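You operate a simulated robot arm through the tools that you are given. There is no shell and no other tool.

You are at the controls of a simulated robot arm. One attempt, no reset.

JOB
Put things in order on the door side of the work table. At the end: the white spray head stands where the blue can (marked "HOLD") stood; the white card (marked "4") stands where the white spray head stood; the white swatch roll six (marked "6") is on the teal box (marked "7"); the blue can is in the teal wig basket; whatever was shut is shut again. Leave all else as you found it, and nothing knocked over.

The check looks at the end state, three seconds after you hand in, the way a careful person would. Anything else that was tipped, shoved, dropped, spilled or broken makes it a failure.

ROBOT AND FRAMES
A 7-joint arm with a two-finger parallel gripper, fixed in place. Base frame: the origin is on the floor under the middle of its stand, x ahead of it, y to its left, z up; the work surface is at about z = 78. Lengths are in cm, angles in rad, forces in N, time in s.
With the tool pointing down near the work surface it reaches from about 30 to 70 cm from the base axis. Its first joint turns from -1.152 to 1.152 rad. Payload 1.57 kg.
Tool frame: the origin (TCP) lies between the finger pads and is the grasp point; the fingertips stand 3 cm ahead of it; z points along the fingers, y is the line along which they close. The gripper opens to 11 cm. The fingers are 2.4 cm wide and 1.2 cm thick; the gripper's body (4.8 by 11.2 cm) begins 7.8 cm behind the TCP.
Orientation is told as [roll, pitch, yaw] about the base's x, y, z axes, in that order, counted from this pose: with the fingers straight down and closing along the base's y, the tool's x points along the base's -x, its y along +y and its z along -z.

CONTROLS
- The arm moves only by the tool jog_arm. Its argument "moves" is one flat list of numbers, 7 for each row, row after row: the opening, from 0 (shut) to 1 (fully open), then the shift along the tool's x, y, z in cm, then the turn, a rotation vector about the tool's x, y, z in rad. In form: [claw, dx, dy, dz, rx, ry, rz, claw, dx, dy, dz, rx, ry, rz, ...]. A call has 1 to 20 rows; each row is the pose to reach, as a shift and turn from the pose commanded when the call began, along the tool's axes at that moment. Each row takes 0.2 s and may step no farther than 5 cm and 0.15 rad from the row before; otherwise, or with a gripper value out of range, the whole call is refused. Where a pose cannot be reached the arm comes as near as it can. A force on the tool above 40 N (or 10 N above the force at the start of the call, whichever is more), or a blocked arm, ends the call early, and 0.2 s more pass. Each finger travels about 10.8 cm/s and halts on what it meets, pressing with about 33 N; the grip force reading is that of the motor and also rises with nothing between the fingers. The clock runs only during rows and for 0.2 s after the last one: add rows that repeat a pose to give the fingers time. The reply holds the time, the measured pose of the TCP, the force on the tool along the base axes, the opening and the grip force, in the units named above and with some noise, with the torque about the TCP (base axes, N m) and any sound that the robot's microphone picked up, and new pictures: "show" is both (left out), scene, wrist or none.
- Cameras (640 x 400 px; columns grow to the right, rows downward): "scene" is fixed at [17.23, -41.61, 138.15]; the picture's right is [0.57, -0.82, 0.00], its down [-0.63, -0.44, -0.64] and it looks along [0.52, 0.37, -0.77] (base axes); focal length 322 px, centre (320, 200). "wrist" rides on the gripper at [7, 1.6, -14.1] in the tool frame; the picture's right is [-0.23, 0.97, 0.00], its down [-0.86, -0.20, -0.48] and it looks along [-0.47, -0.11, 0.88] (tool axes); focal length 222 px, centre (320, 200). There is no depth. A picture from a camera that has moved, and an enlarged one, comes with that camera's place and axes in the base frame and with its lens.
- close_up(camera, box): a new picture of the part [left, top, right, bottom] of that camera's present view, enlarged. No time passes.
- job_done(): hands the job in; it is judged then, once.

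Nothing tells you positions but the pictures and the camera data. Unless the task says otherwise, let go and move clear before handing in.

The tools are called after "Request:" as a command line: name --argument value ..., lists and objects as JSON in quotes. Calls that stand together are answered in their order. jog_arm: Moves the arm, as the interface text tells. Its arguments: {"type":"object","properties":{"moves":{"type":"array","items":{"type":"number"}},"show":{"type":"string","enum":["both","scene","wrist","none"]}},"required":["moves"]} The other tools are called the same way: close_up (camera, box) takes an enlarged picture of a part of a camera's view; job_done () hands the job in.

At the start:

```text
time_s: 0.0
tcp_pos: [30.89, -19.0, 115.75]
orientation: [0.001, -0.001, 0.001]
force: [-0.2, 0.3, -0.1]
ft_torque: [-0.02, 0.04, 0.0]
gripper_width: 10.99
gripper_force: 0.0
```

scene: 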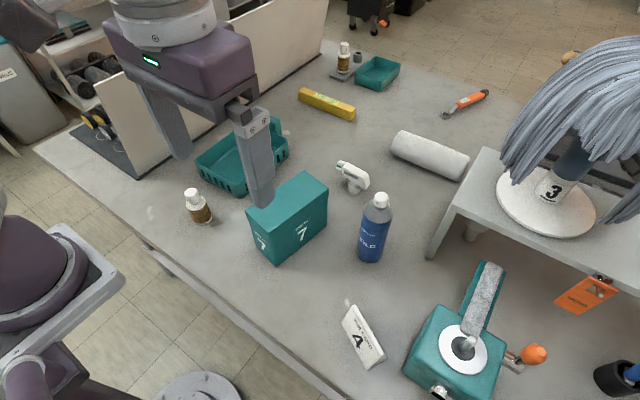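
wrist: 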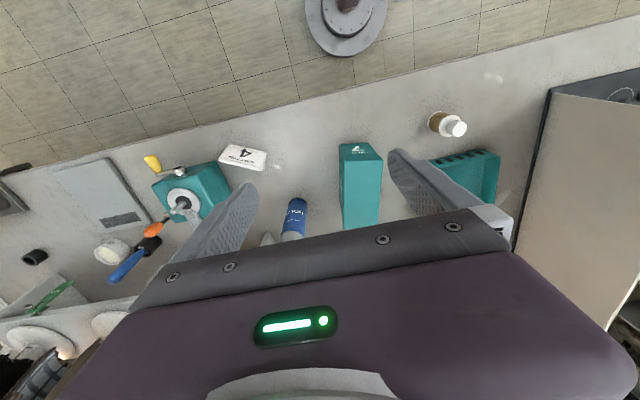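

I see a table with a teal box "7", a blue can, a white spray head, a white card "4", a teal basket, and a white roll. I'll look closer at the picture parts before moving anything.

Request:
close_up --camera "scene" --box '[160, 100, 400, 280]'

Request:
close_up --camera "scene" --box '[300, 30, 500, 190]'

Request:
close_up --camera "scene" --box '[320, 240, 640, 400]'

Request:
close_up --camera "scene" --box '[420, 30, 640, 260]'

Request:
close_up --camera "wrist" --box '[0, 100, 320, 400]'

Request:
close_up --camera "wrist" --box '[220, 60, 520, 260]'

```text
2.22 times, centred on (280, 190) of scene
camera zoom: at [17.23, -41.61, 138.15], right [0.57, -0.82, 0.0], down [-0.63, -0.44, -0.64], along [0.52, 0.37, -0.77], focal length 715 px, centre (409, 222)
```

zoom: 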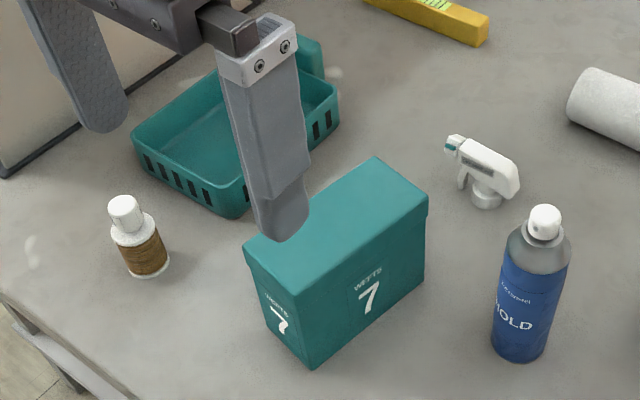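

```text
2.50 times, centred on (400, 110) of scene
camera zoom: at [17.23, -41.61, 138.15], right [0.57, -0.82, 0.0], down [-0.63, -0.44, -0.64], along [0.52, 0.37, -0.77], focal length 804 px, centre (120, 425)
```

zoom: 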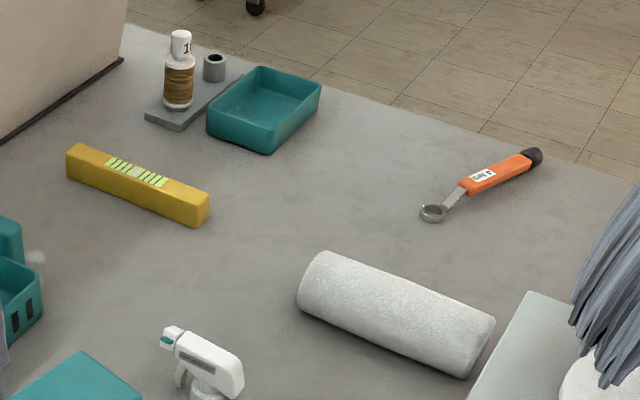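

```text
2.00 times, centred on (480, 320) of scene
camera zoom: at [17.23, -41.61, 138.15], right [0.57, -0.82, 0.0], down [-0.63, -0.44, -0.64], along [0.52, 0.37, -0.77], focal length 644 px, centre (0, -40)
```

zoom: 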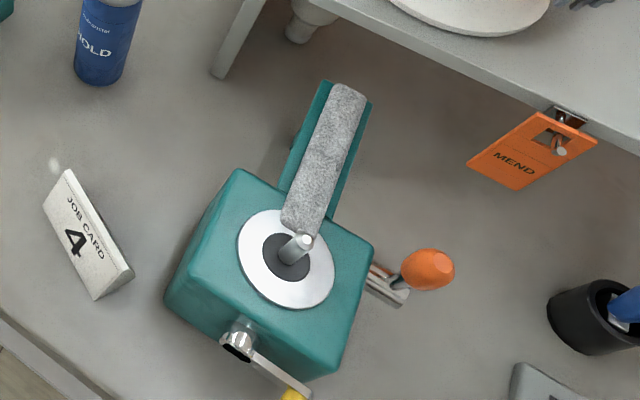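

```text
1.74 times, centred on (530, 145) of scene
camera zoom: at [17.23, -41.61, 138.15], right [0.57, -0.82, 0.0], down [-0.63, -0.44, -0.64], along [0.52, 0.37, -0.77], focal length 560 px, centre (-45, 296)
```

zoom: 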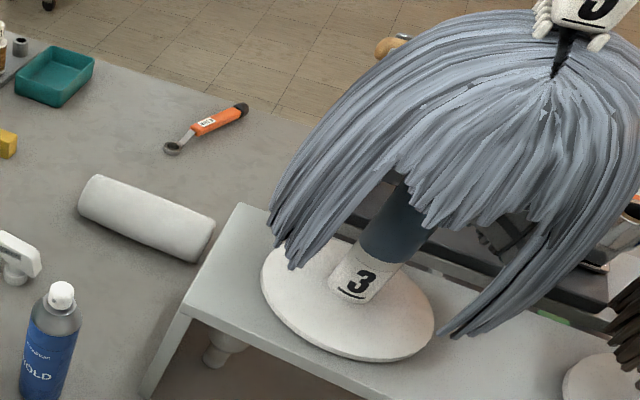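

```text
1.33 times, centred on (160, 250) of wrist
camera zoom: at [23.83, -17.32, 129.81], right [0.23, 0.97, 0.0], down [0.86, -0.2, 0.48], along [0.47, -0.11, -0.88], focal length 296 px, centre (533, 133)
```

zoom: 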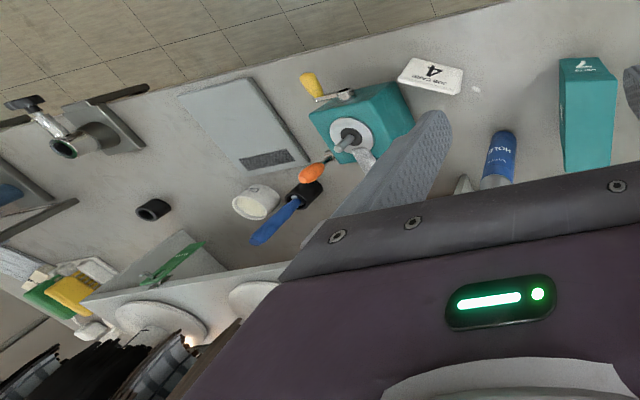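

```text
2.00 times, centred on (370, 160) of wrist
camera zoom: at [23.83, -17.32, 129.81], right [0.23, 0.97, 0.0], down [0.86, -0.2, 0.48], along [0.47, -0.11, -0.88], focal length 444 px, centre (220, 280)
```

zoom: 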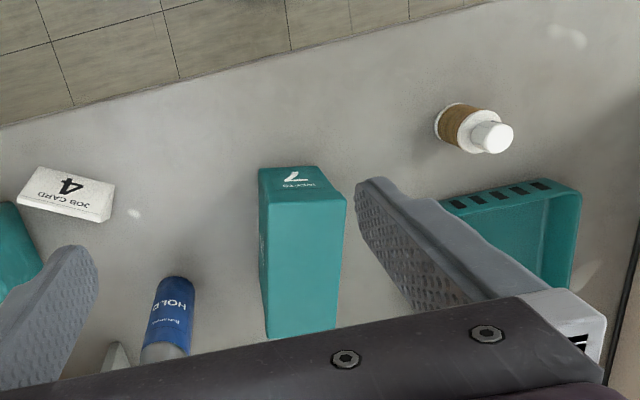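

The objects' positions are roughly known; the roll marked "6" has not been identified yet. I'll look closer at a few candidates (under the shelf, on the shelf, far tray).

Request:
close_up --camera "scene" --box '[430, 180, 540, 260]'

Request:
close_up --camera "scene" --box '[370, 110, 490, 200]'

Request:
close_up --camera "wrist" --box '[0, 240, 160, 400]'

Request:
close_up --camera "wrist" --box '[0, 130, 160, 280]'

Request:
close_up --camera "scene" --box '[0, 0, 160, 160]'

Request:
close_up --camera "scene" --box '[560, 30, 640, 150]'

Request:
close_up --camera "scene" --box '[540, 240, 640, 400]'

```text
5.00 times, centred on (485, 220) of scene
camera zoom: at [17.23, -41.61, 138.15], right [0.57, -0.82, 0.0], down [-0.63, -0.44, -0.64], along [0.52, 0.37, -0.77], focal length 1609 px, centre (-505, 100)
```

zoom: 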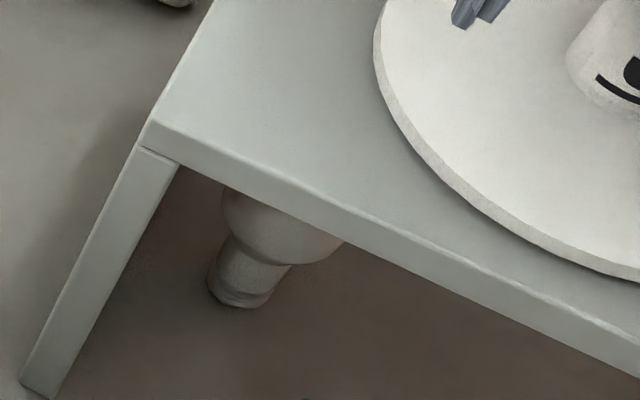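

```text
4.44 times, centred on (430, 155) of scene
camera zoom: at [17.23, -41.61, 138.15], right [0.57, -0.82, 0.0], down [-0.63, -0.44, -0.64], along [0.52, 0.37, -0.77], focal length 1430 px, centre (-169, 400)
```

zoom: 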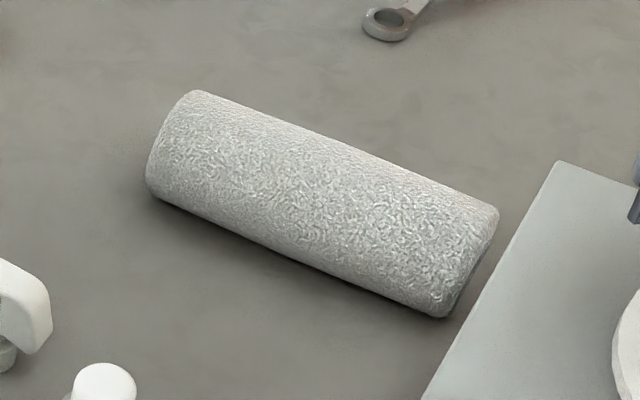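

```text
2.50 times, centred on (80, 320) of wrist
camera zoom: at [23.83, -17.32, 129.81], right [0.23, 0.97, 0.0], down [0.86, -0.2, 0.48], along [0.47, -0.11, -0.88], focal length 555 px, centre (920, -100)
```

zoom: 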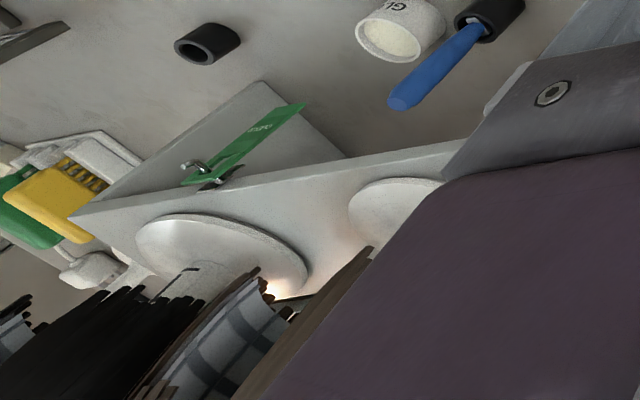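

```text
2.67 times, centred on (80, 205) of wrist
camera zoom: at [23.83, -17.32, 129.81], right [0.23, 0.97, 0.0], down [0.86, -0.2, 0.48], along [0.47, -0.11, -0.88], focal length 592 px, centre (960, 187)
```

zoom: 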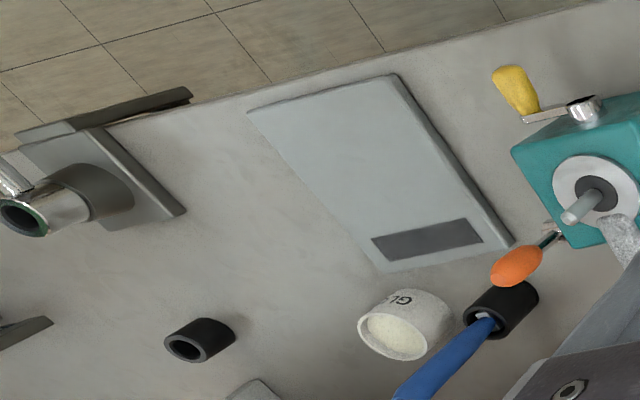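

```text
2.50 times, centred on (80, 80) of scene
camera zoom: at [17.23, -41.61, 138.15], right [0.57, -0.82, 0.0], down [-0.63, -0.44, -0.64], along [0.52, 0.37, -0.77], focal length 804 px, centre (920, 500)
```

zoom: 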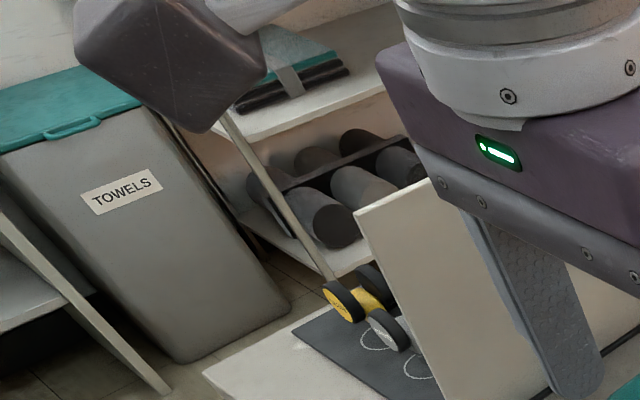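

```text
3.33 times, centred on (600, 90) of scene
camera zoom: at [17.23, -41.61, 138.15], right [0.57, -0.82, 0.0], down [-0.63, -0.44, -0.64], along [0.52, 0.37, -0.77], focal length 1073 px, centre (-613, 567)
```

zoom: 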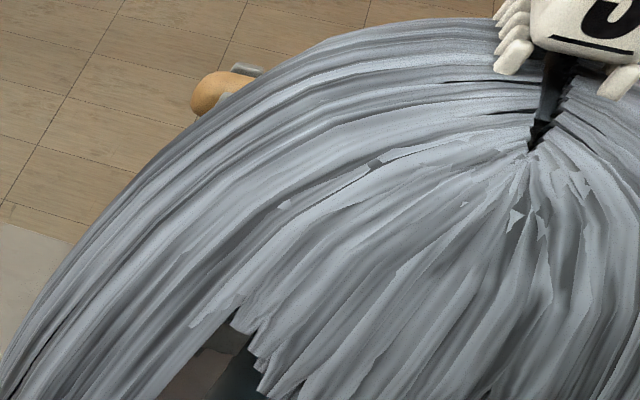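

```text
2.50 times, centred on (590, 320) of scene
camera zoom: at [17.23, -41.61, 138.15], right [0.57, -0.82, 0.0], down [-0.63, -0.44, -0.64], along [0.52, 0.37, -0.77], focal length 804 px, centre (-355, -100)
```

zoom: 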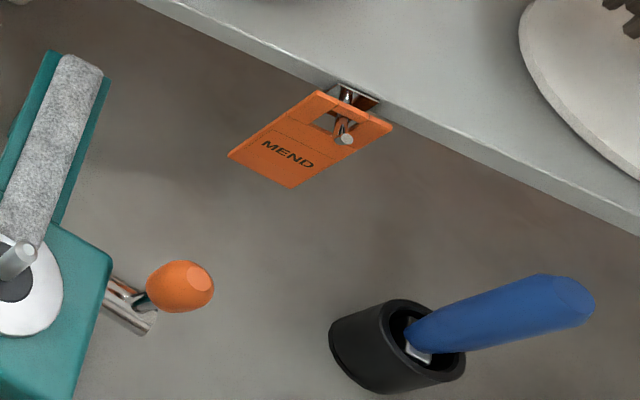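

The white roll at (84, -28) has no visible "6", so I'm not sure it's the right one. There are also wheel-like rolls behind the partition on the left. I'll raise the arm and swing it left to look there with the wrist camera.

Request:
jog_arm --moves '[1, 0, 3, -2, 0, 0, 0, 1, 0, 7, -4, 0, 0, 0, 1, 0, 11, -6, 0, 0, 0, 1, 0, 15, -8, 0, 0, 0, 1, 0, 19, -8, 0, 0, 0, 1, 0, 23, -8, 0, 0, 0, 1, 0, 27, -8, 0, 0, 0, 1, 0, 31, -8, 0, 0, 0, 1, 0, 35, -8, 0, 0, 0, 1, 0, 39, -8, 0, 0, 0]'

```text
time_s: 2.2
tcp_pos: [31.0, 20.14, 123.9]
orientation: [-0.003, 0.0, 0.0]
force: [0.0, -0.3, 0.3]
ft_torque: [0.0, 0.01, 0.04]
gripper_width: 10.99
gripper_force: 0.1
camera wrist: at [23.9, 21.97, 137.97], right [0.23, 0.97, 0.0], down [0.86, -0.2, 0.48], along [0.47, -0.11, -0.88], focal length 222 px, centre (320, 200)
```

scene: 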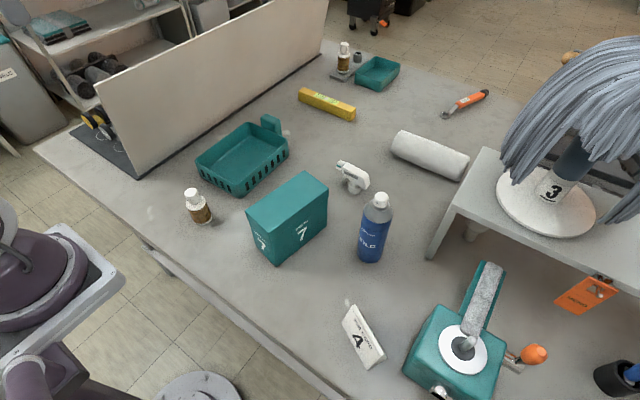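
wrist: 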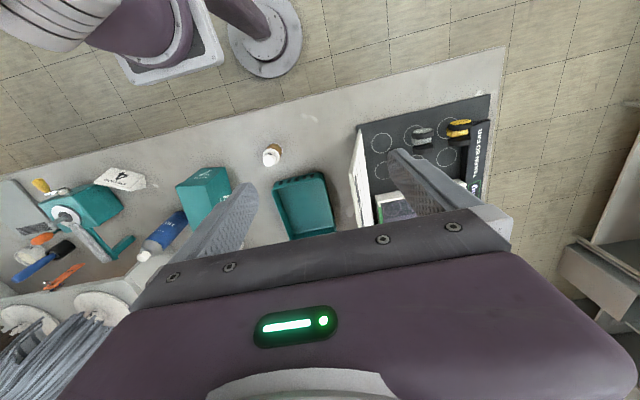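

Request:
close_up --camera "wrist" --box '[340, 80, 520, 240]'

Request:
close_up --camera "scene" --box '[180, 90, 300, 240]'

Request:
close_up --camera "wrist" --box '[80, 130, 360, 270]'

```text
2.50 times, centred on (430, 160) of wrist
camera zoom: at [23.9, 21.97, 137.97], right [0.23, 0.97, 0.0], down [0.86, -0.2, 0.48], along [0.47, -0.11, -0.88], focal length 555 px, centre (45, 300)
```

zoom: 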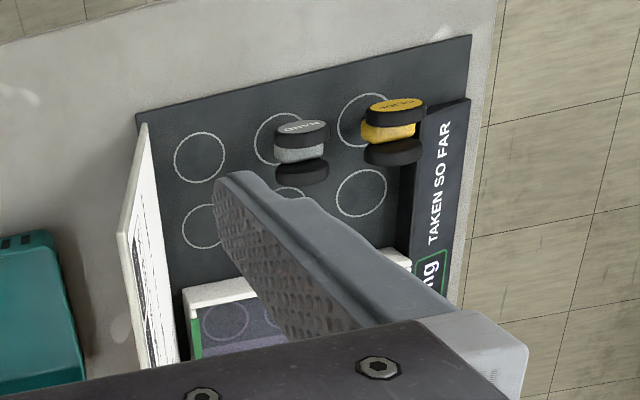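

```text
2.67 times, centred on (240, 165) of scene
camera zoom: at [17.23, -41.61, 138.15], right [0.57, -0.82, 0.0], down [-0.63, -0.44, -0.64], along [0.52, 0.37, -0.77], focal length 858 px, centre (533, 293)
```

zoom: 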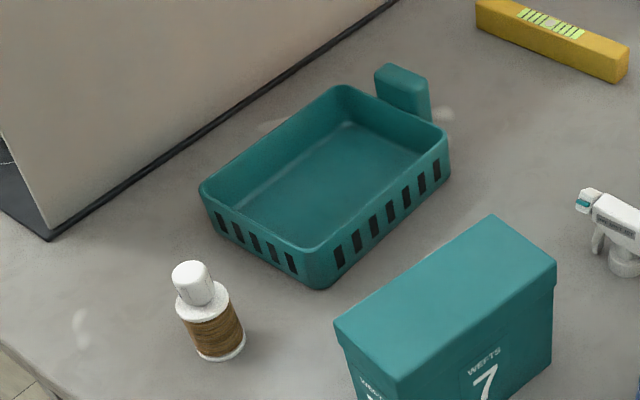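

```text
2.29 times, centred on (220, 200) of wrist
camera zoom: at [23.9, 21.97, 137.97], right [0.23, 0.97, 0.0], down [0.86, -0.2, 0.48], along [0.47, -0.11, -0.88], focal length 508 px, centre (549, 200)
```

zoom: 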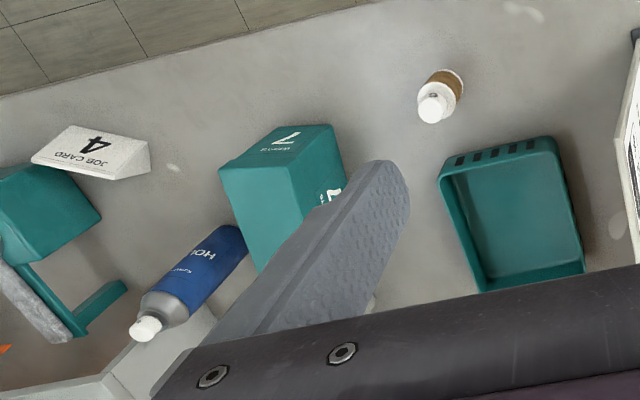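

The area behind the partition is a separate board ("TAKEN SO FAR") that I'll leave alone. I'll move the arm forward and tilt it to look at the white roll and the area under and on the shelf for a "6".

Request:
jog_arm --moves '[1, -2, -3.5, 0, 0, -0.06, 0, 1, -4, -7, 0, 0, -0.12, 0, 1, -6, -10.5, 0, 0, -0.18, 0, 1, -8, -14, 0, 0, -0.24, 0, 1, -10, -17.5, 0, 0, -0.3, 0, 1, -12, -21, 0, 0, -0.36, 0, 1, -14, -24.5, 0, 0, -0.42, 0, 1, -16, -28, 0, 0, -0.48, 0, 1, -18, -30, 0, 0, -0.54, 0, 1, -19, -32, 0, 0, -0.6, 0]'

```text
time_s: 4.4
tcp_pos: [50.1, -12.04, 123.72]
orientation: [-0.003, -0.6, 0.001]
force: [0.3, 0.2, 0.1]
ft_torque: [-0.01, -0.05, -0.01]
gripper_width: 11.02
gripper_force: 0.0
camera wrist: at [36.15, -10.37, 131.43], right [0.19, 0.97, 0.13], down [0.43, -0.2, 0.88], along [0.88, -0.11, -0.46], focal length 222 px, centre (320, 200)
```

scene: 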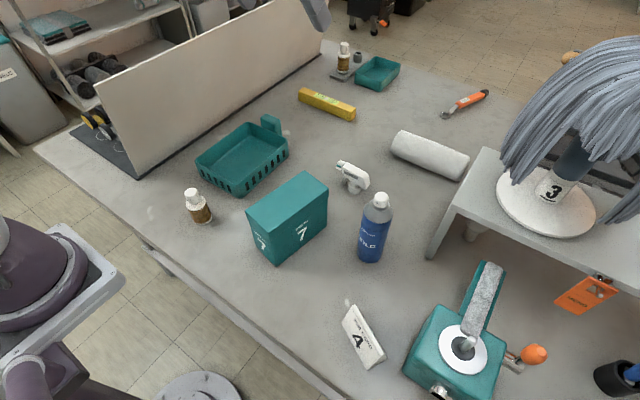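
wrist: 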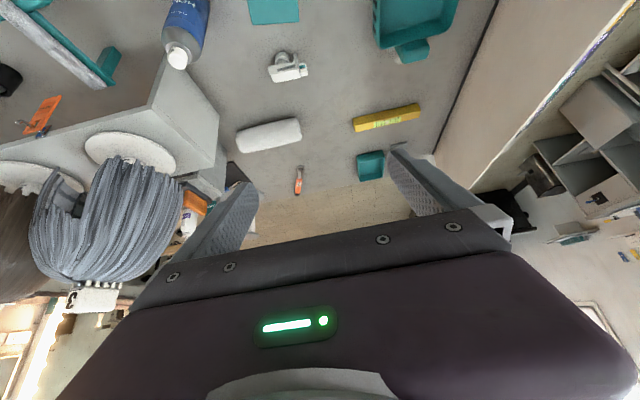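

Request:
close_up --camera "wrist" --box '[200, 30, 440, 200]'

Request:
close_up --camera "wrist" --box '[0, 30, 260, 200]'

Request:
close_up --camera "wrist" --box '[0, 150, 240, 330]'

```text
2.35 times, centred on (320, 115) of wrist
camera zoom: at [36.15, -10.37, 131.43], right [0.19, 0.97, 0.13], down [0.43, -0.2, 0.88], along [0.88, -0.11, -0.46], focal length 523 px, centre (320, 400)
```

zoom: 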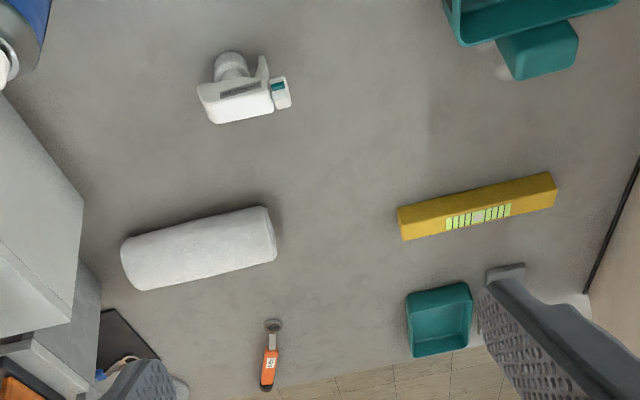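

```text
2.35 times, centred on (130, 115) of wrist
camera zoom: at [36.15, -10.37, 131.43], right [0.19, 0.97, 0.13], down [0.43, -0.2, 0.88], along [0.88, -0.11, -0.46], focal length 523 px, centre (767, 400)
```

zoom: 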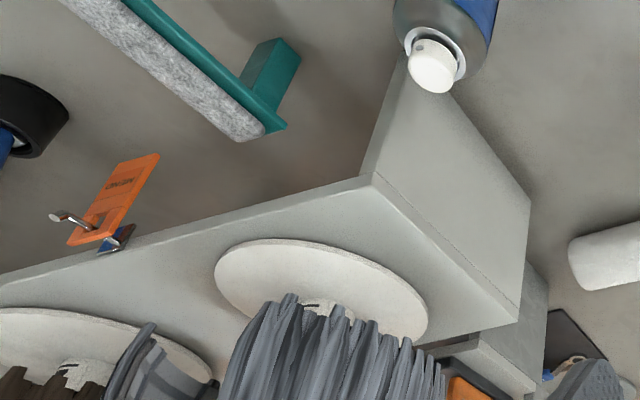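

```text
2.22 times, centred on (120, 240) of wrist
camera zoom: at [36.15, -10.37, 131.43], right [0.19, 0.97, 0.13], down [0.43, -0.2, 0.88], along [0.88, -0.11, -0.46], focal length 494 px, centre (764, 111)
```

zoom: 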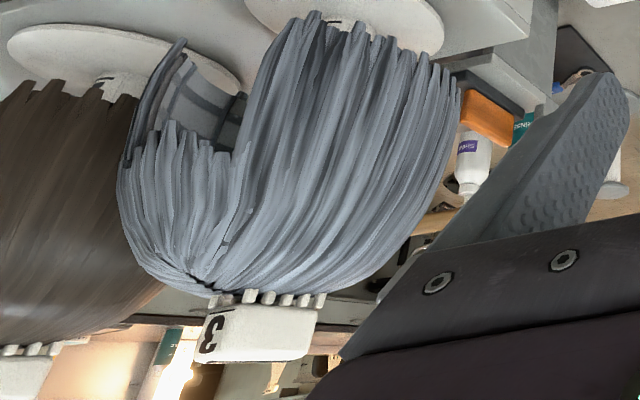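

Request:
close_up --camera "scene" --box '[170, 175, 230, 235]'

Request:
close_up --camera "scene" --box '[320, 30, 410, 100]'

Request:
close_up --camera "scene" --box '[325, 145, 405, 275]'

Request:
close_up --camera "scene" --box '[330, 280, 400, 380]'

Request:
close_up --camera "scene" --box '[235, 160, 335, 270]'

```text
6.67 times, centred on (200, 205) of scene
camera zoom: at [17.23, -41.61, 138.15], right [0.57, -0.82, 0.0], down [-0.63, -0.44, -0.64], along [0.52, 0.37, -0.77], focal length 2145 px, centre (1120, 167)
```

zoom: 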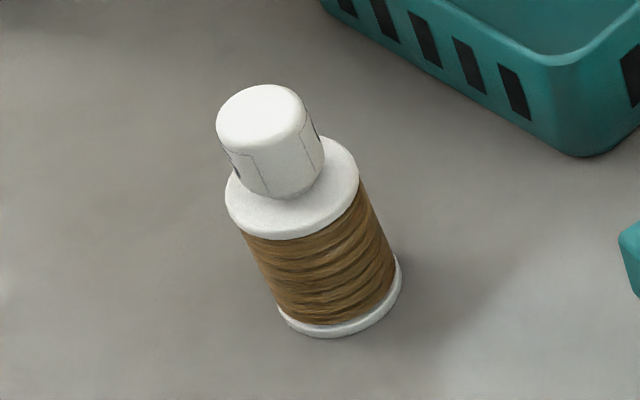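

```text
5.71 times, centred on (365, 65) of scene
camera zoom: at [17.23, -41.61, 138.15], right [0.57, -0.82, 0.0], down [-0.63, -0.44, -0.64], along [0.52, 0.37, -0.77], focal length 1839 px, centre (63, 971)
```

zoom: 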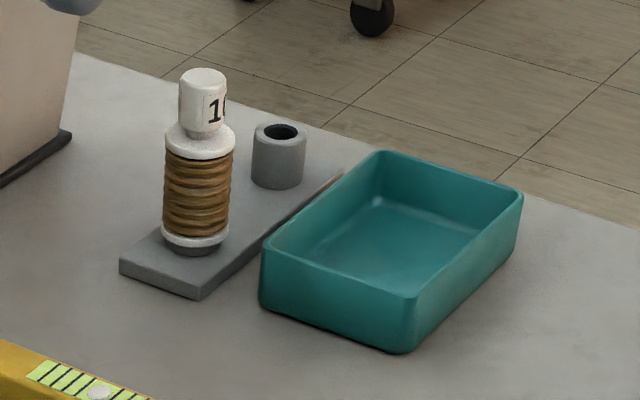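

```text
3.08 times, centred on (365, 210) of scene
camera zoom: at [17.23, -41.61, 138.15], right [0.57, -0.82, 0.0], down [-0.63, -0.44, -0.64], along [0.52, 0.37, -0.77], focal length 990 px, centre (182, 169)
```

zoom: 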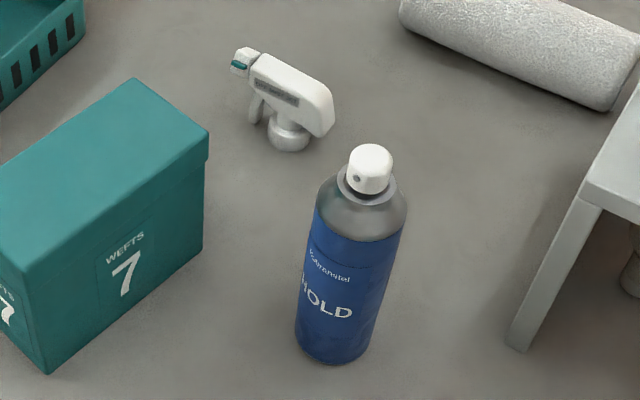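

```text
4.00 times, centred on (365, 330) of scene
camera zoom: at [17.23, -41.61, 138.15], right [0.57, -0.82, 0.0], down [-0.63, -0.44, -0.64], along [0.52, 0.37, -0.77], focal length 1287 px, centre (140, -320)
```

zoom: 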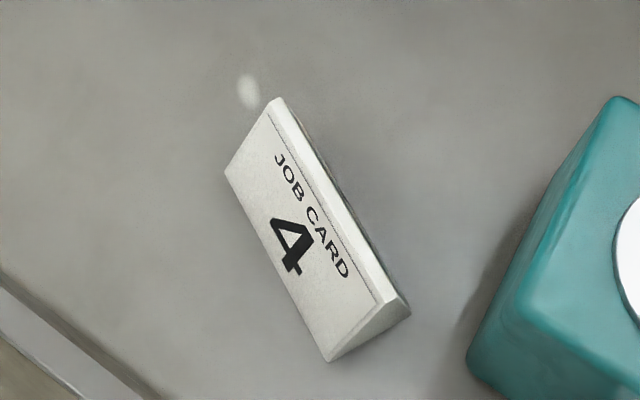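

```text
3.64 times, centred on (285, 215) of scene
camera zoom: at [17.23, -41.61, 138.15], right [0.57, -0.82, 0.0], down [-0.63, -0.44, -0.64], along [0.52, 0.37, -0.77], focal length 1170 px, centre (447, 146)
```

zoom: 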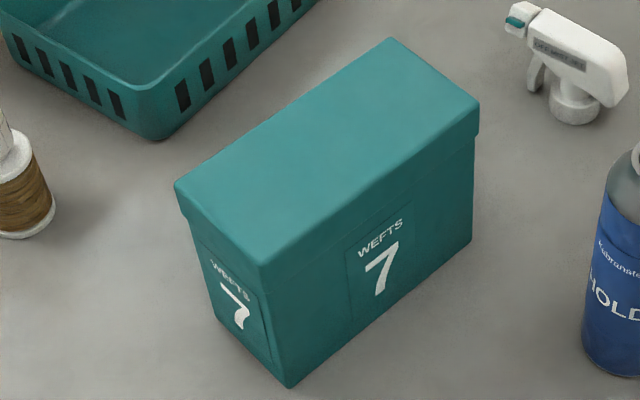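

The item at about (37, 7) is a white spool wound with brown hair with a label on its knob, very likely swatch roll six. Its twin far off is marked "1…". I'll straighten the tool and hover above the blue can at about (52, -30) to check it.

Request:
jog_arm --moves '[1, 0.87, -2.95, 1.77, 0, 0.1, 0, 1, 1.74, -5.9, 3.54, 0, 0.2, 0, 1, 2.6, -8.85, 5.3, 0, 0.3, 0, 1, 3.47, -11.8, 7.07, 0, 0.4, 0, 1, 4.34, -14.75, 8.84, 0, 0.5, 0, 1, 5.21, -17.7, 10.61, 0, 0.6, 0, 1, 5.21, -17.7, 10.61, 0, 0.6, 0]'

```text
time_s: 6.0
tcp_pos: [51.81, -29.74, 111.86]
orientation: [0.0, 0.002, 0.0]
force: [0.1, -0.7, 0.0]
ft_torque: [-0.01, -0.02, 0.01]
gripper_width: 10.99
gripper_force: 0.1
camera wrist: at [44.61, -27.98, 126.03], right [0.23, 0.97, 0.0], down [0.86, -0.2, 0.48], along [0.46, -0.11, -0.88], focal length 222 px, centre (320, 200)
```

scene: 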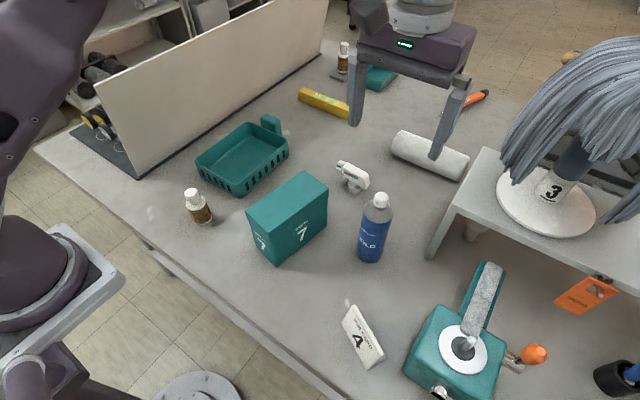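
wrist: 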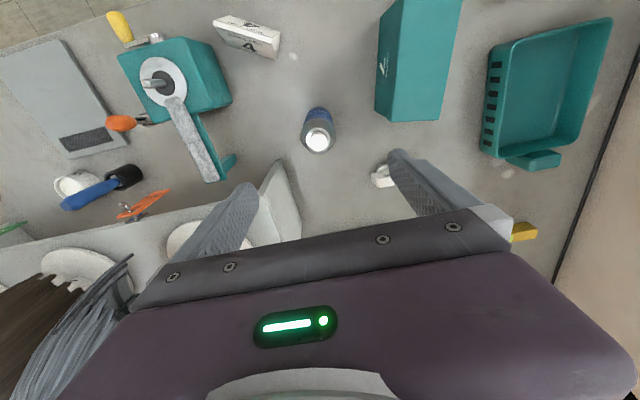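

Request:
close_up --camera "wrist" --box '[270, 80, 370, 180]'

Request:
close_up --camera "wrist" --box '[200, 0, 300, 80]'

Request:
close_up --camera "wrist" --box '[460, 0, 640, 200]'

Request:
close_up --camera "wrist" --box '[100, 0, 260, 200]'

```text
4.00 times, centred on (320, 130) of wrist
camera zoom: at [44.61, -27.98, 126.03], right [0.23, 0.97, 0.0], down [0.86, -0.2, 0.48], along [0.46, -0.11, -0.88], focal length 888 px, centre (320, 480)
```

zoom: 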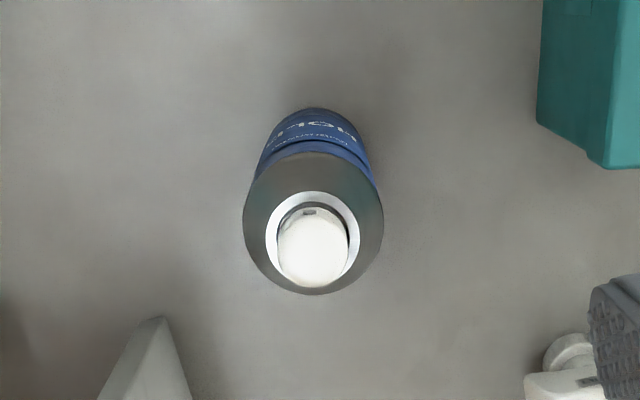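

```text
5.00 times, centred on (250, 40) of wrist
camera zoom: at [44.61, -27.98, 126.03], right [0.23, 0.97, 0.0], down [0.86, -0.2, 0.48], along [0.46, -0.11, -0.88], focal length 1111 px, centre (670, 1000)
```

zoom: 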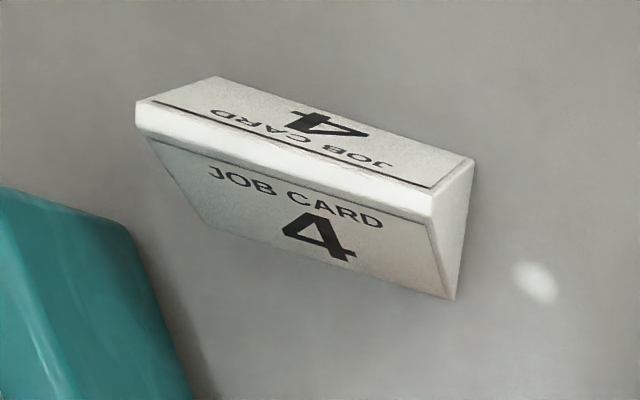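

```text
2.00 times, centred on (550, 100) of wrist
camera zoom: at [44.61, -27.98, 126.03], right [0.23, 0.97, 0.0], down [0.86, -0.2, 0.48], along [0.46, -0.11, -0.88], focal length 444 px, centre (-140, 400)
```

zoom: 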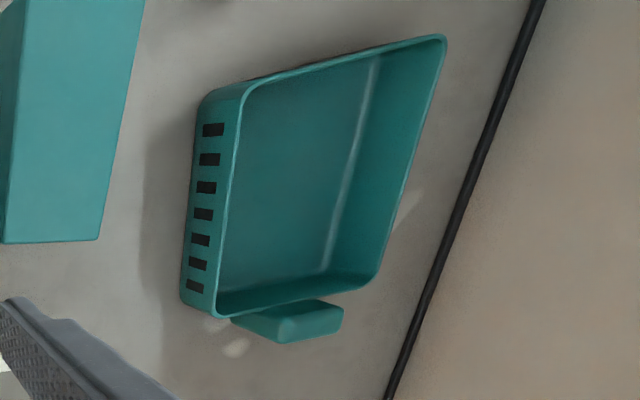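

```text
2.00 times, centred on (180, 100) of wrist
camera zoom: at [44.61, -27.98, 126.03], right [0.23, 0.97, 0.0], down [0.86, -0.2, 0.48], along [0.46, -0.11, -0.88], focal length 444 px, centre (600, 400)
```

zoom: 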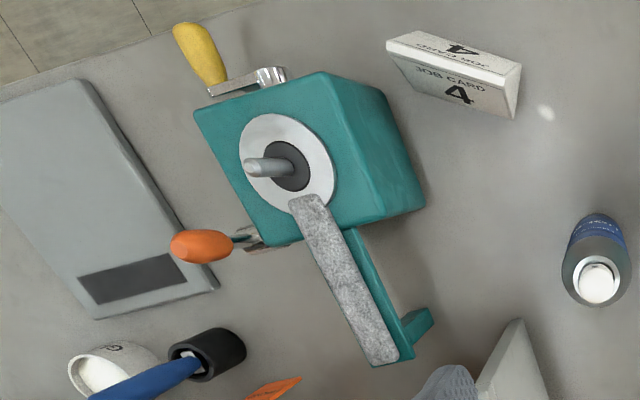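

The can is at about (51.6, -29.8), about 5.2 cm in diameter with its cap top near z = 97.8. I'll descend around it to TCP z ≈ 91.5 and close.

Request:
jog_arm --moves '[1, 0.2, -0.1, 4, 0, 0, 0, 1, 0.2, -0.1, 8, 0, 0, 0, 1, 0.2, -0.1, 12, 0, 0, 0, 1, 0.2, -0.1, 15, 0, 0, 0, 1, 0.2, -0.1, 17.5, 0, 0, 0, 1, 0.2, -0.1, 19.4, 0, 0, 0, 1, 0.2, -0.1, 20.3, 0, 0, 0]'

```text
time_s: 7.6
tcp_pos: [51.41, -29.84, 91.58]
orientation: [-0.001, 0.001, 0.0]
force: [-0.2, 0.0, 0.4]
ft_torque: [-0.04, -0.02, -0.01]
gripper_width: 10.99
gripper_force: 0.1
camera wrist: at [44.31, -28.08, 105.78], right [0.23, 0.97, 0.0], down [0.86, -0.2, 0.48], along [0.47, -0.11, -0.88], focal length 222 px, centre (320, 200)
```

scene: 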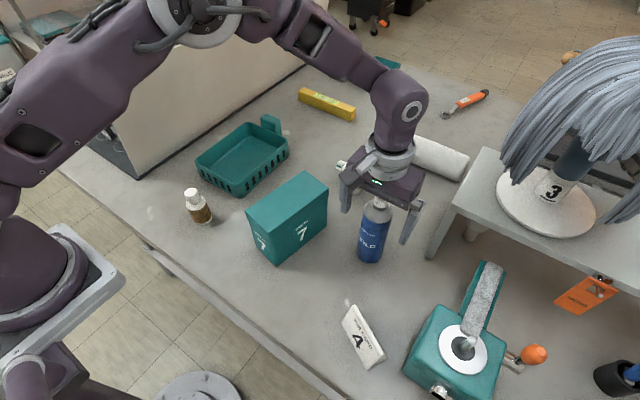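
wrist: 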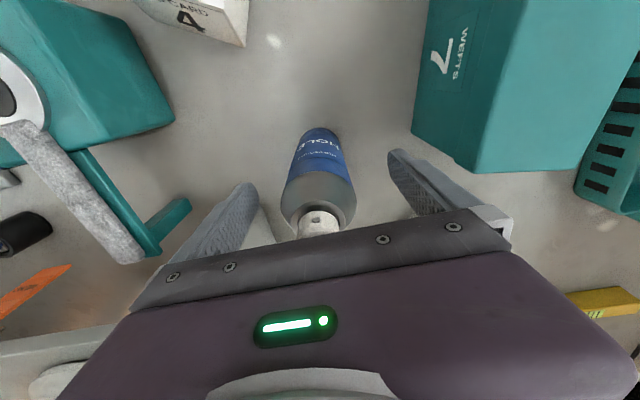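

Request:
close_up --camera "scene" --box '[320, 130, 450, 280]'

Request:
close_up --camera "wrist" --box '[220, 110, 460, 250]'

```text
2.67 times, centred on (385, 205) of scene
camera zoom: at [17.23, -41.61, 138.15], right [0.57, -0.82, 0.0], down [-0.63, -0.44, -0.64], along [0.52, 0.37, -0.77], focal length 858 px, centre (147, 187)
```

zoom: 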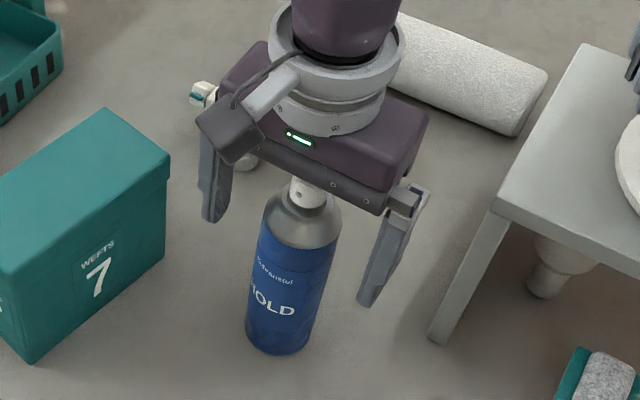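

```text
2.67 times, centred on (340, 180) of wrist
camera zoom: at [44.31, -28.08, 105.78], right [0.23, 0.97, 0.0], down [0.86, -0.2, 0.48], along [0.47, -0.11, -0.88], focal length 592 px, centre (267, 253)
```

zoom: 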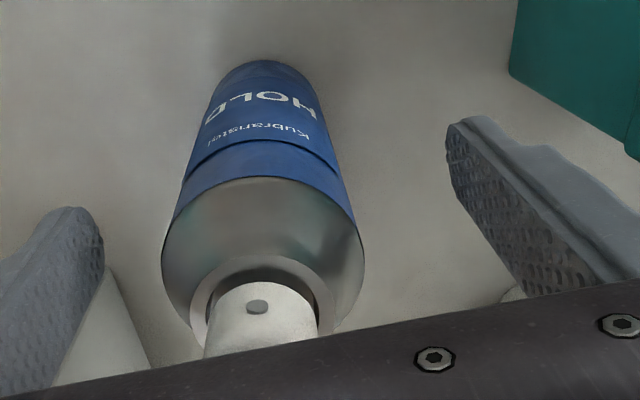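

The fingers are centred on the can to within a few millimetres. I'll close in gentle steps.

Request:
jog_arm --moves '[0.7, 0, 0, 0, 0, 0, 0, 0.58, 0, 0, 0, 0, 0, 0, 0.52, 0, 0, 0, 0, 0, 0, 0.48, 0, 0, 0, 0, 0, 0, 0.44, 0, 0, 0, 0, 0, 0, 0.3, 0, 0, 0, 0, 0, 0, 0, 0, 0, 0, 0, 0, 0, 0, 0, 0, 0, 0, 0, 0]'

```text
time_s: 9.4
tcp_pos: [51.47, -29.81, 91.73]
orientation: [0.001, -0.001, -0.001]
force: [-0.3, -0.2, 0.9]
ft_torque: [0.04, 0.0, -0.01]
gripper_width: 5.04
gripper_force: 33.1
camera wrist: at [44.32, -28.08, 105.8], right [0.23, 0.97, 0.0], down [0.86, -0.2, 0.48], along [0.47, -0.11, -0.88], focal length 222 px, centre (320, 200)
```

scene: 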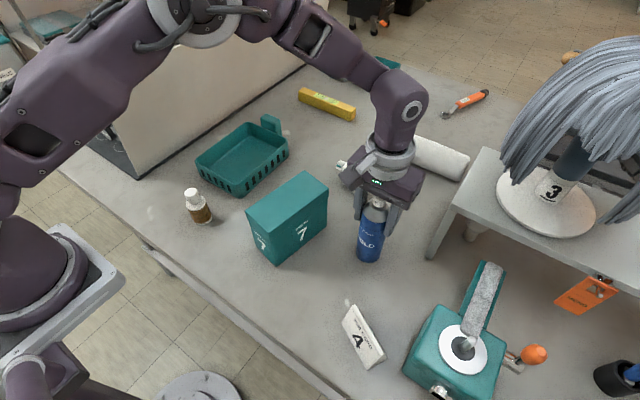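
wrist: 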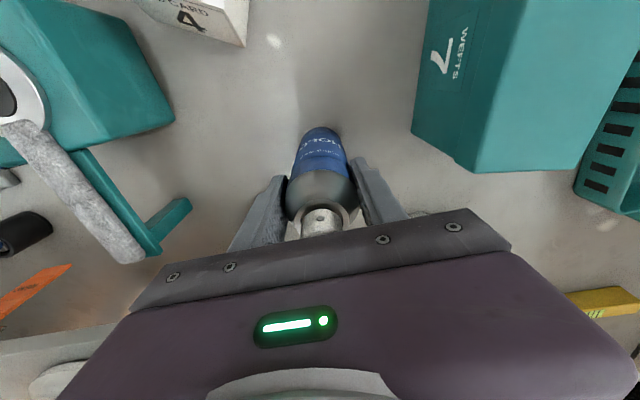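

The can is gripped at 5.04 cm wide. I'll lift it straight up, checking the load.

Request:
jog_arm --moves '[0, 0, 0, -1, 0, 0, 0, 0, 0, 0, -2.5, 0, 0, 0, 0, 0, 0, -4, 0, 0, 0, 0, 0, 0, -4, 0, 0, 0]' --show "scene"

```text
time_s: 10.4
tcp_pos: [51.48, -29.9, 95.72]
orientation: [-0.001, 0.0, 0.0]
force: [-0.4, 0.5, -1.7]
ft_torque: [-0.01, 0.03, 0.01]
gripper_width: 5.05
gripper_force: 33.1
```

scene: 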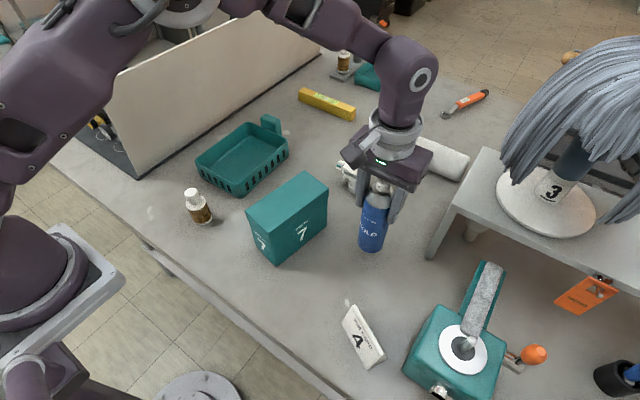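

The can is lifted and weighs only about 0.25 kg. I'll raise it above the box and carry it over the basket centre at about (55.5, 8.8).

Request:
jog_arm --moves '[0, 0, 0, -4, 0, 0, 0, 0, 0, 0, -8, 0, 0, 0, 0, 0, 0, -12, 0, 0, 0, 0, 0, 0, -16, 0, 0, 0, 0, 0, 2, -18, 0, 0, 0, 0, -0.4, 6, -18, 0, 0, 0, 0, -0.8, 10, -18, 0, 0, 0, 0, -1.2, 14, -18, 0, 0, 0, 0, -1.6, 18, -18, 0, 0, 0, 0, -2, 22, -18, 0, 0, 0, 0, -2.4, 26, -18, 0, 0, 0, 0, -2.8, 30, -18, 0, 0, 0, 0, -3.2, 33.5, -18, 0, 0, 0, 0, -3.6, 36.5, -18, 0, 0, 0, 0, -3.8, 38.7, -18, 0, 0, 0, 0, -3.8, 38.7, -18, 0, 0, 0]'

```text
time_s: 13.8
tcp_pos: [55.43, 8.88, 113.67]
orientation: [-0.002, -0.002, 0.0]
force: [-0.3, 1.2, -1.2]
ft_torque: [0.02, 0.01, 0.01]
gripper_width: 5.01
gripper_force: 33.1
camera wrist: at [48.22, 10.56, 127.81], right [0.23, 0.97, 0.0], down [0.86, -0.2, 0.48], along [0.47, -0.11, -0.88], focal length 222 px, centre (320, 200)
```

scene: 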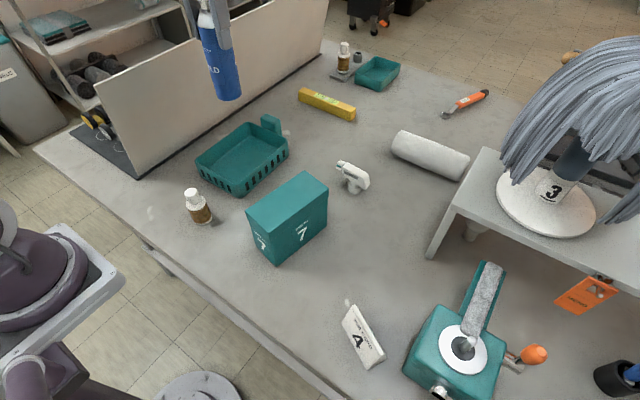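
wrist: 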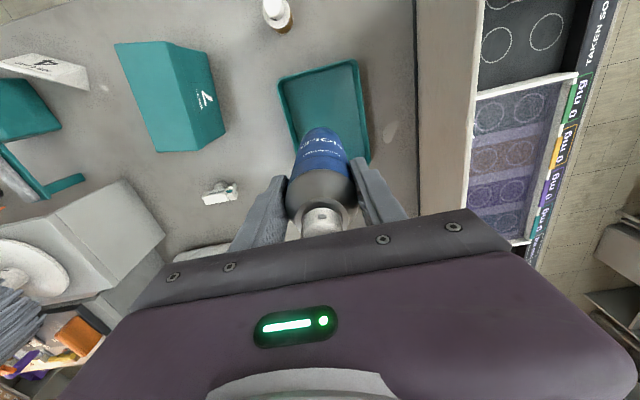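

The can hangs above the basket. The combined views put the basket centre nearer (56.2, 10.3), with its rim at z ≈ 82.6. I'll shift slightly and lower to just above the floor.

Request:
jog_arm --moves '[0, -0.6, 1.3, 2, 0, 0, 0, 0, -0.6, 1.3, 6, 0, 0, 0, 0, -0.6, 1.3, 10, 0, 0, 0, 0, -0.6, 1.3, 14, 0, 0, 0, 0, -0.6, 1.3, 17, 0, 0, 0, 0, -0.6, 1.3, 19, 0, 0, 0, 0, -0.6, 1.3, 20, 0, 0, 0, 0, -0.6, 1.3, 20, 0, 0, 0]'

Request:
close_up --camera "scene" --box '[170, 80, 320, 220]'

```text
time_s: 15.6
tcp_pos: [55.88, 10.14, 93.55]
orientation: [-0.001, -0.002, 0.0]
force: [-0.5, -0.1, -3.2]
ft_torque: [0.02, 0.05, 0.0]
gripper_width: 5.01
gripper_force: 33.1
camera wrist: at [48.72, 11.86, 107.7], right [0.23, 0.97, 0.0], down [0.86, -0.2, 0.48], along [0.47, -0.11, -0.88], focal length 222 px, centre (320, 200)
```

scene: 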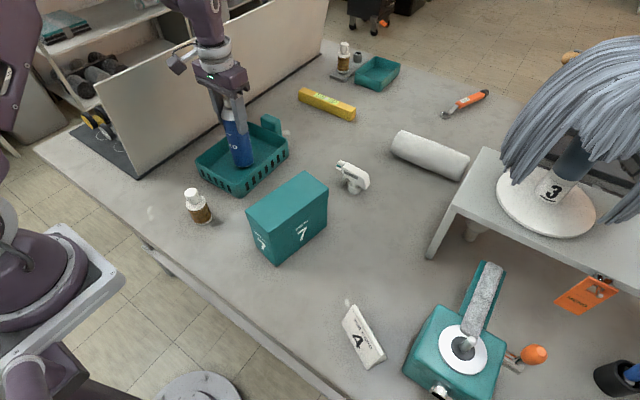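
wrist: 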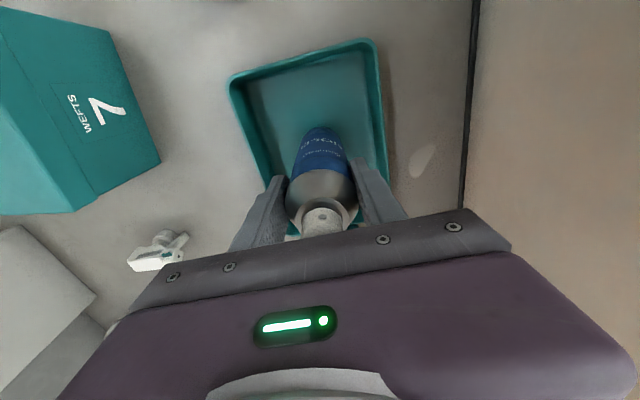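

```text
2.86 times, centred on (245, 150) of scene
camera zoom: at [17.23, -41.61, 138.15], right [0.57, -0.82, 0.0], down [-0.63, -0.44, -0.64], along [0.52, 0.37, -0.77], focal length 919 px, centre (534, 343)
```

zoom: 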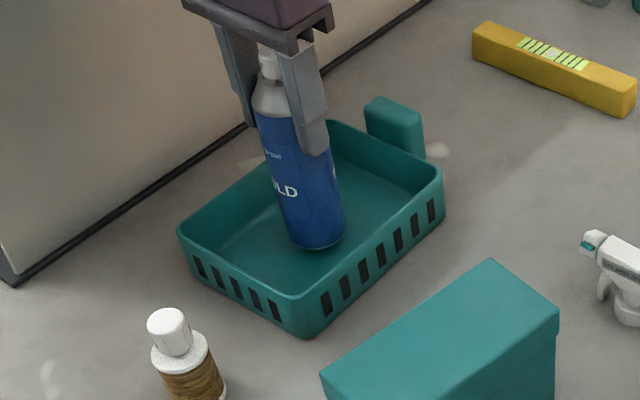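

The can is inside the basket, just above its floor. I'll lower it in small steps watching the force.

Request:
jog_arm --moves '[0, 0, 0, 0.3, 0, 0, 0, 0, 0, 0, 0.6, 0, 0, 0, 0, 0, 0, 0.8, 0, 0, 0]' --show "none"

Request:
jog_arm --moves '[0, 0, 0, 0.15, 0, 0, 0, 0, 0, 0, 0.3, 0, 0, 0]' --show "none"

```text
time_s: 16.4
tcp_pos: [55.9, 10.19, 93.03]
orientation: [0.0, -0.001, 0.0]
force: [0.5, 0.2, -1.3]
ft_torque: [0.0, -0.02, -0.04]
gripper_width: 5.0
gripper_force: 32.7
```

```text
time_s: 17.0
tcp_pos: [55.81, 10.29, 92.65]
orientation: [0.0, 0.001, 0.0]
force: [-0.5, 0.5, -1.9]
ft_torque: [-0.01, 0.05, -0.03]
gripper_width: 5.01
gripper_force: 33.5
```

Request:
jog_arm --moves '[0, 0, 0, 0.1, 0, 0, 0, 0, 0, 0, 0.2, 0, 0, 0, 0, 0, 0, 0.2, 0, 0, 0]' --show "none"

Request:
jog_arm --moves '[0, 0, 0, 0.1, 0, 0, 0, 0, 0, 0, 0.2, 0, 0, 0, 0, 0, 0, 0.2, 0, 0, 0]' --show "none"

```text
time_s: 17.8
tcp_pos: [55.97, 10.18, 92.42]
orientation: [-0.003, -0.001, -0.001]
force: [-0.1, -0.8, 0.8]
ft_torque: [-0.05, 0.09, 0.02]
gripper_width: 5.0
gripper_force: 33.1
```

```text
time_s: 18.6
tcp_pos: [55.94, 10.15, 92.32]
orientation: [-0.001, -0.003, 0.001]
force: [2.5, 0.7, 22.5]
ft_torque: [0.0, -0.41, 0.29]
gripper_width: 4.93
gripper_force: 33.8
```

The can is on the basket floor. I'll ease the press slightly, then open gently.

Request:
jog_arm --moves '[0, 0, 0, -0.15, 0, 0, 0, 0, 0, 0, -0.15, 0, 0, 0, 0.47, 0, 0, -0.15, 0, 0, 0, 0.52, 0, 0, -0.15, 0, 0, 0, 0.62, 0, 0, -0.15, 0, 0, 0, 0.8, 0, 0, -0.15, 0, 0, 0, 0.9, 0, 0, -0.15, 0, 0, 0]'

```text
time_s: 20.2
tcp_pos: [56.07, 10.17, 92.37]
orientation: [0.0, 0.0, -0.002]
force: [-0.2, -0.1, 0.5]
ft_torque: [-0.01, -0.01, -0.02]
gripper_width: 9.89
gripper_force: 0.0
camera wrist: at [48.76, 11.87, 106.45], right [0.23, 0.97, 0.0], down [0.86, -0.2, 0.48], along [0.47, -0.11, -0.88], focal length 222 px, centre (320, 200)
```

scene: 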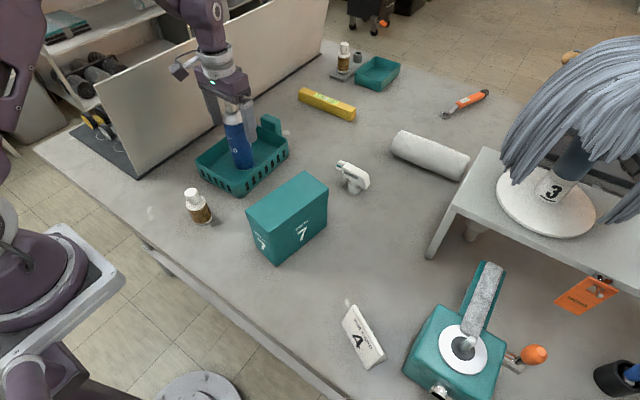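
wrist: 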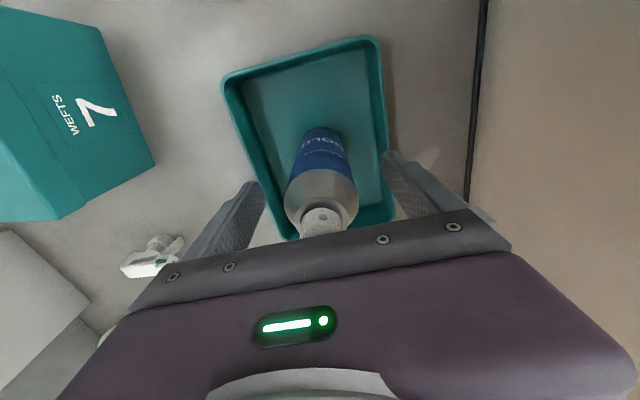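

The can stands upright in the basket and is released. I'll rise clear and move to hover over the spool at about (37.6, 6.6) to check its label.

Request:
jog_arm --moves '[0.9, 0, 0, -4, 0, 0, 0, 0.9, 0, 0, -8, 0, 0, 0, 0.9, 0, 0, -12, 0, 0, 0, 0.9, 0, 0, -16, 0, 0, 0, 0.9, 3, -0.6, -18, 0, 0, 0, 0.9, 7, -1.2, -18, 0, 0, 0, 0.9, 11, -1.8, -18, 0, 0, 0, 0.9, 15, -2.6, -18, 0, 0, 0, 0.9, 18.5, -3.4, -16, 0, 0, 0, 0.9, 18.5, -3.4, -13, 0, 0, 0, 0.9, 18.5, -3.4, -13, 0, 0, 0]'

```text
time_s: 22.6
tcp_pos: [37.26, 6.65, 105.18]
orientation: [0.001, 0.0, 0.0]
force: [-0.1, 0.3, -0.6]
ft_torque: [0.0, 0.01, -0.01]
gripper_width: 9.87
gripper_force: 0.0
camera wrist: at [30.09, 8.38, 119.35], right [0.23, 0.97, 0.0], down [0.86, -0.2, 0.48], along [0.47, -0.11, -0.88], focal length 222 px, centre (320, 200)
```

scene: 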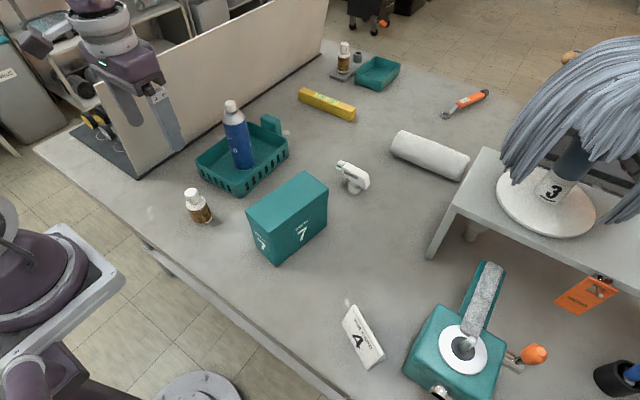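
wrist: 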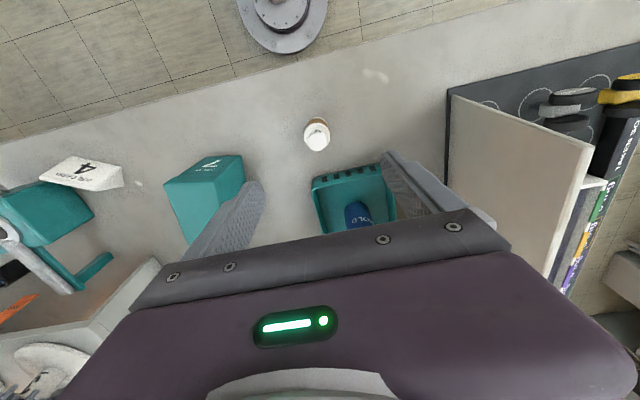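

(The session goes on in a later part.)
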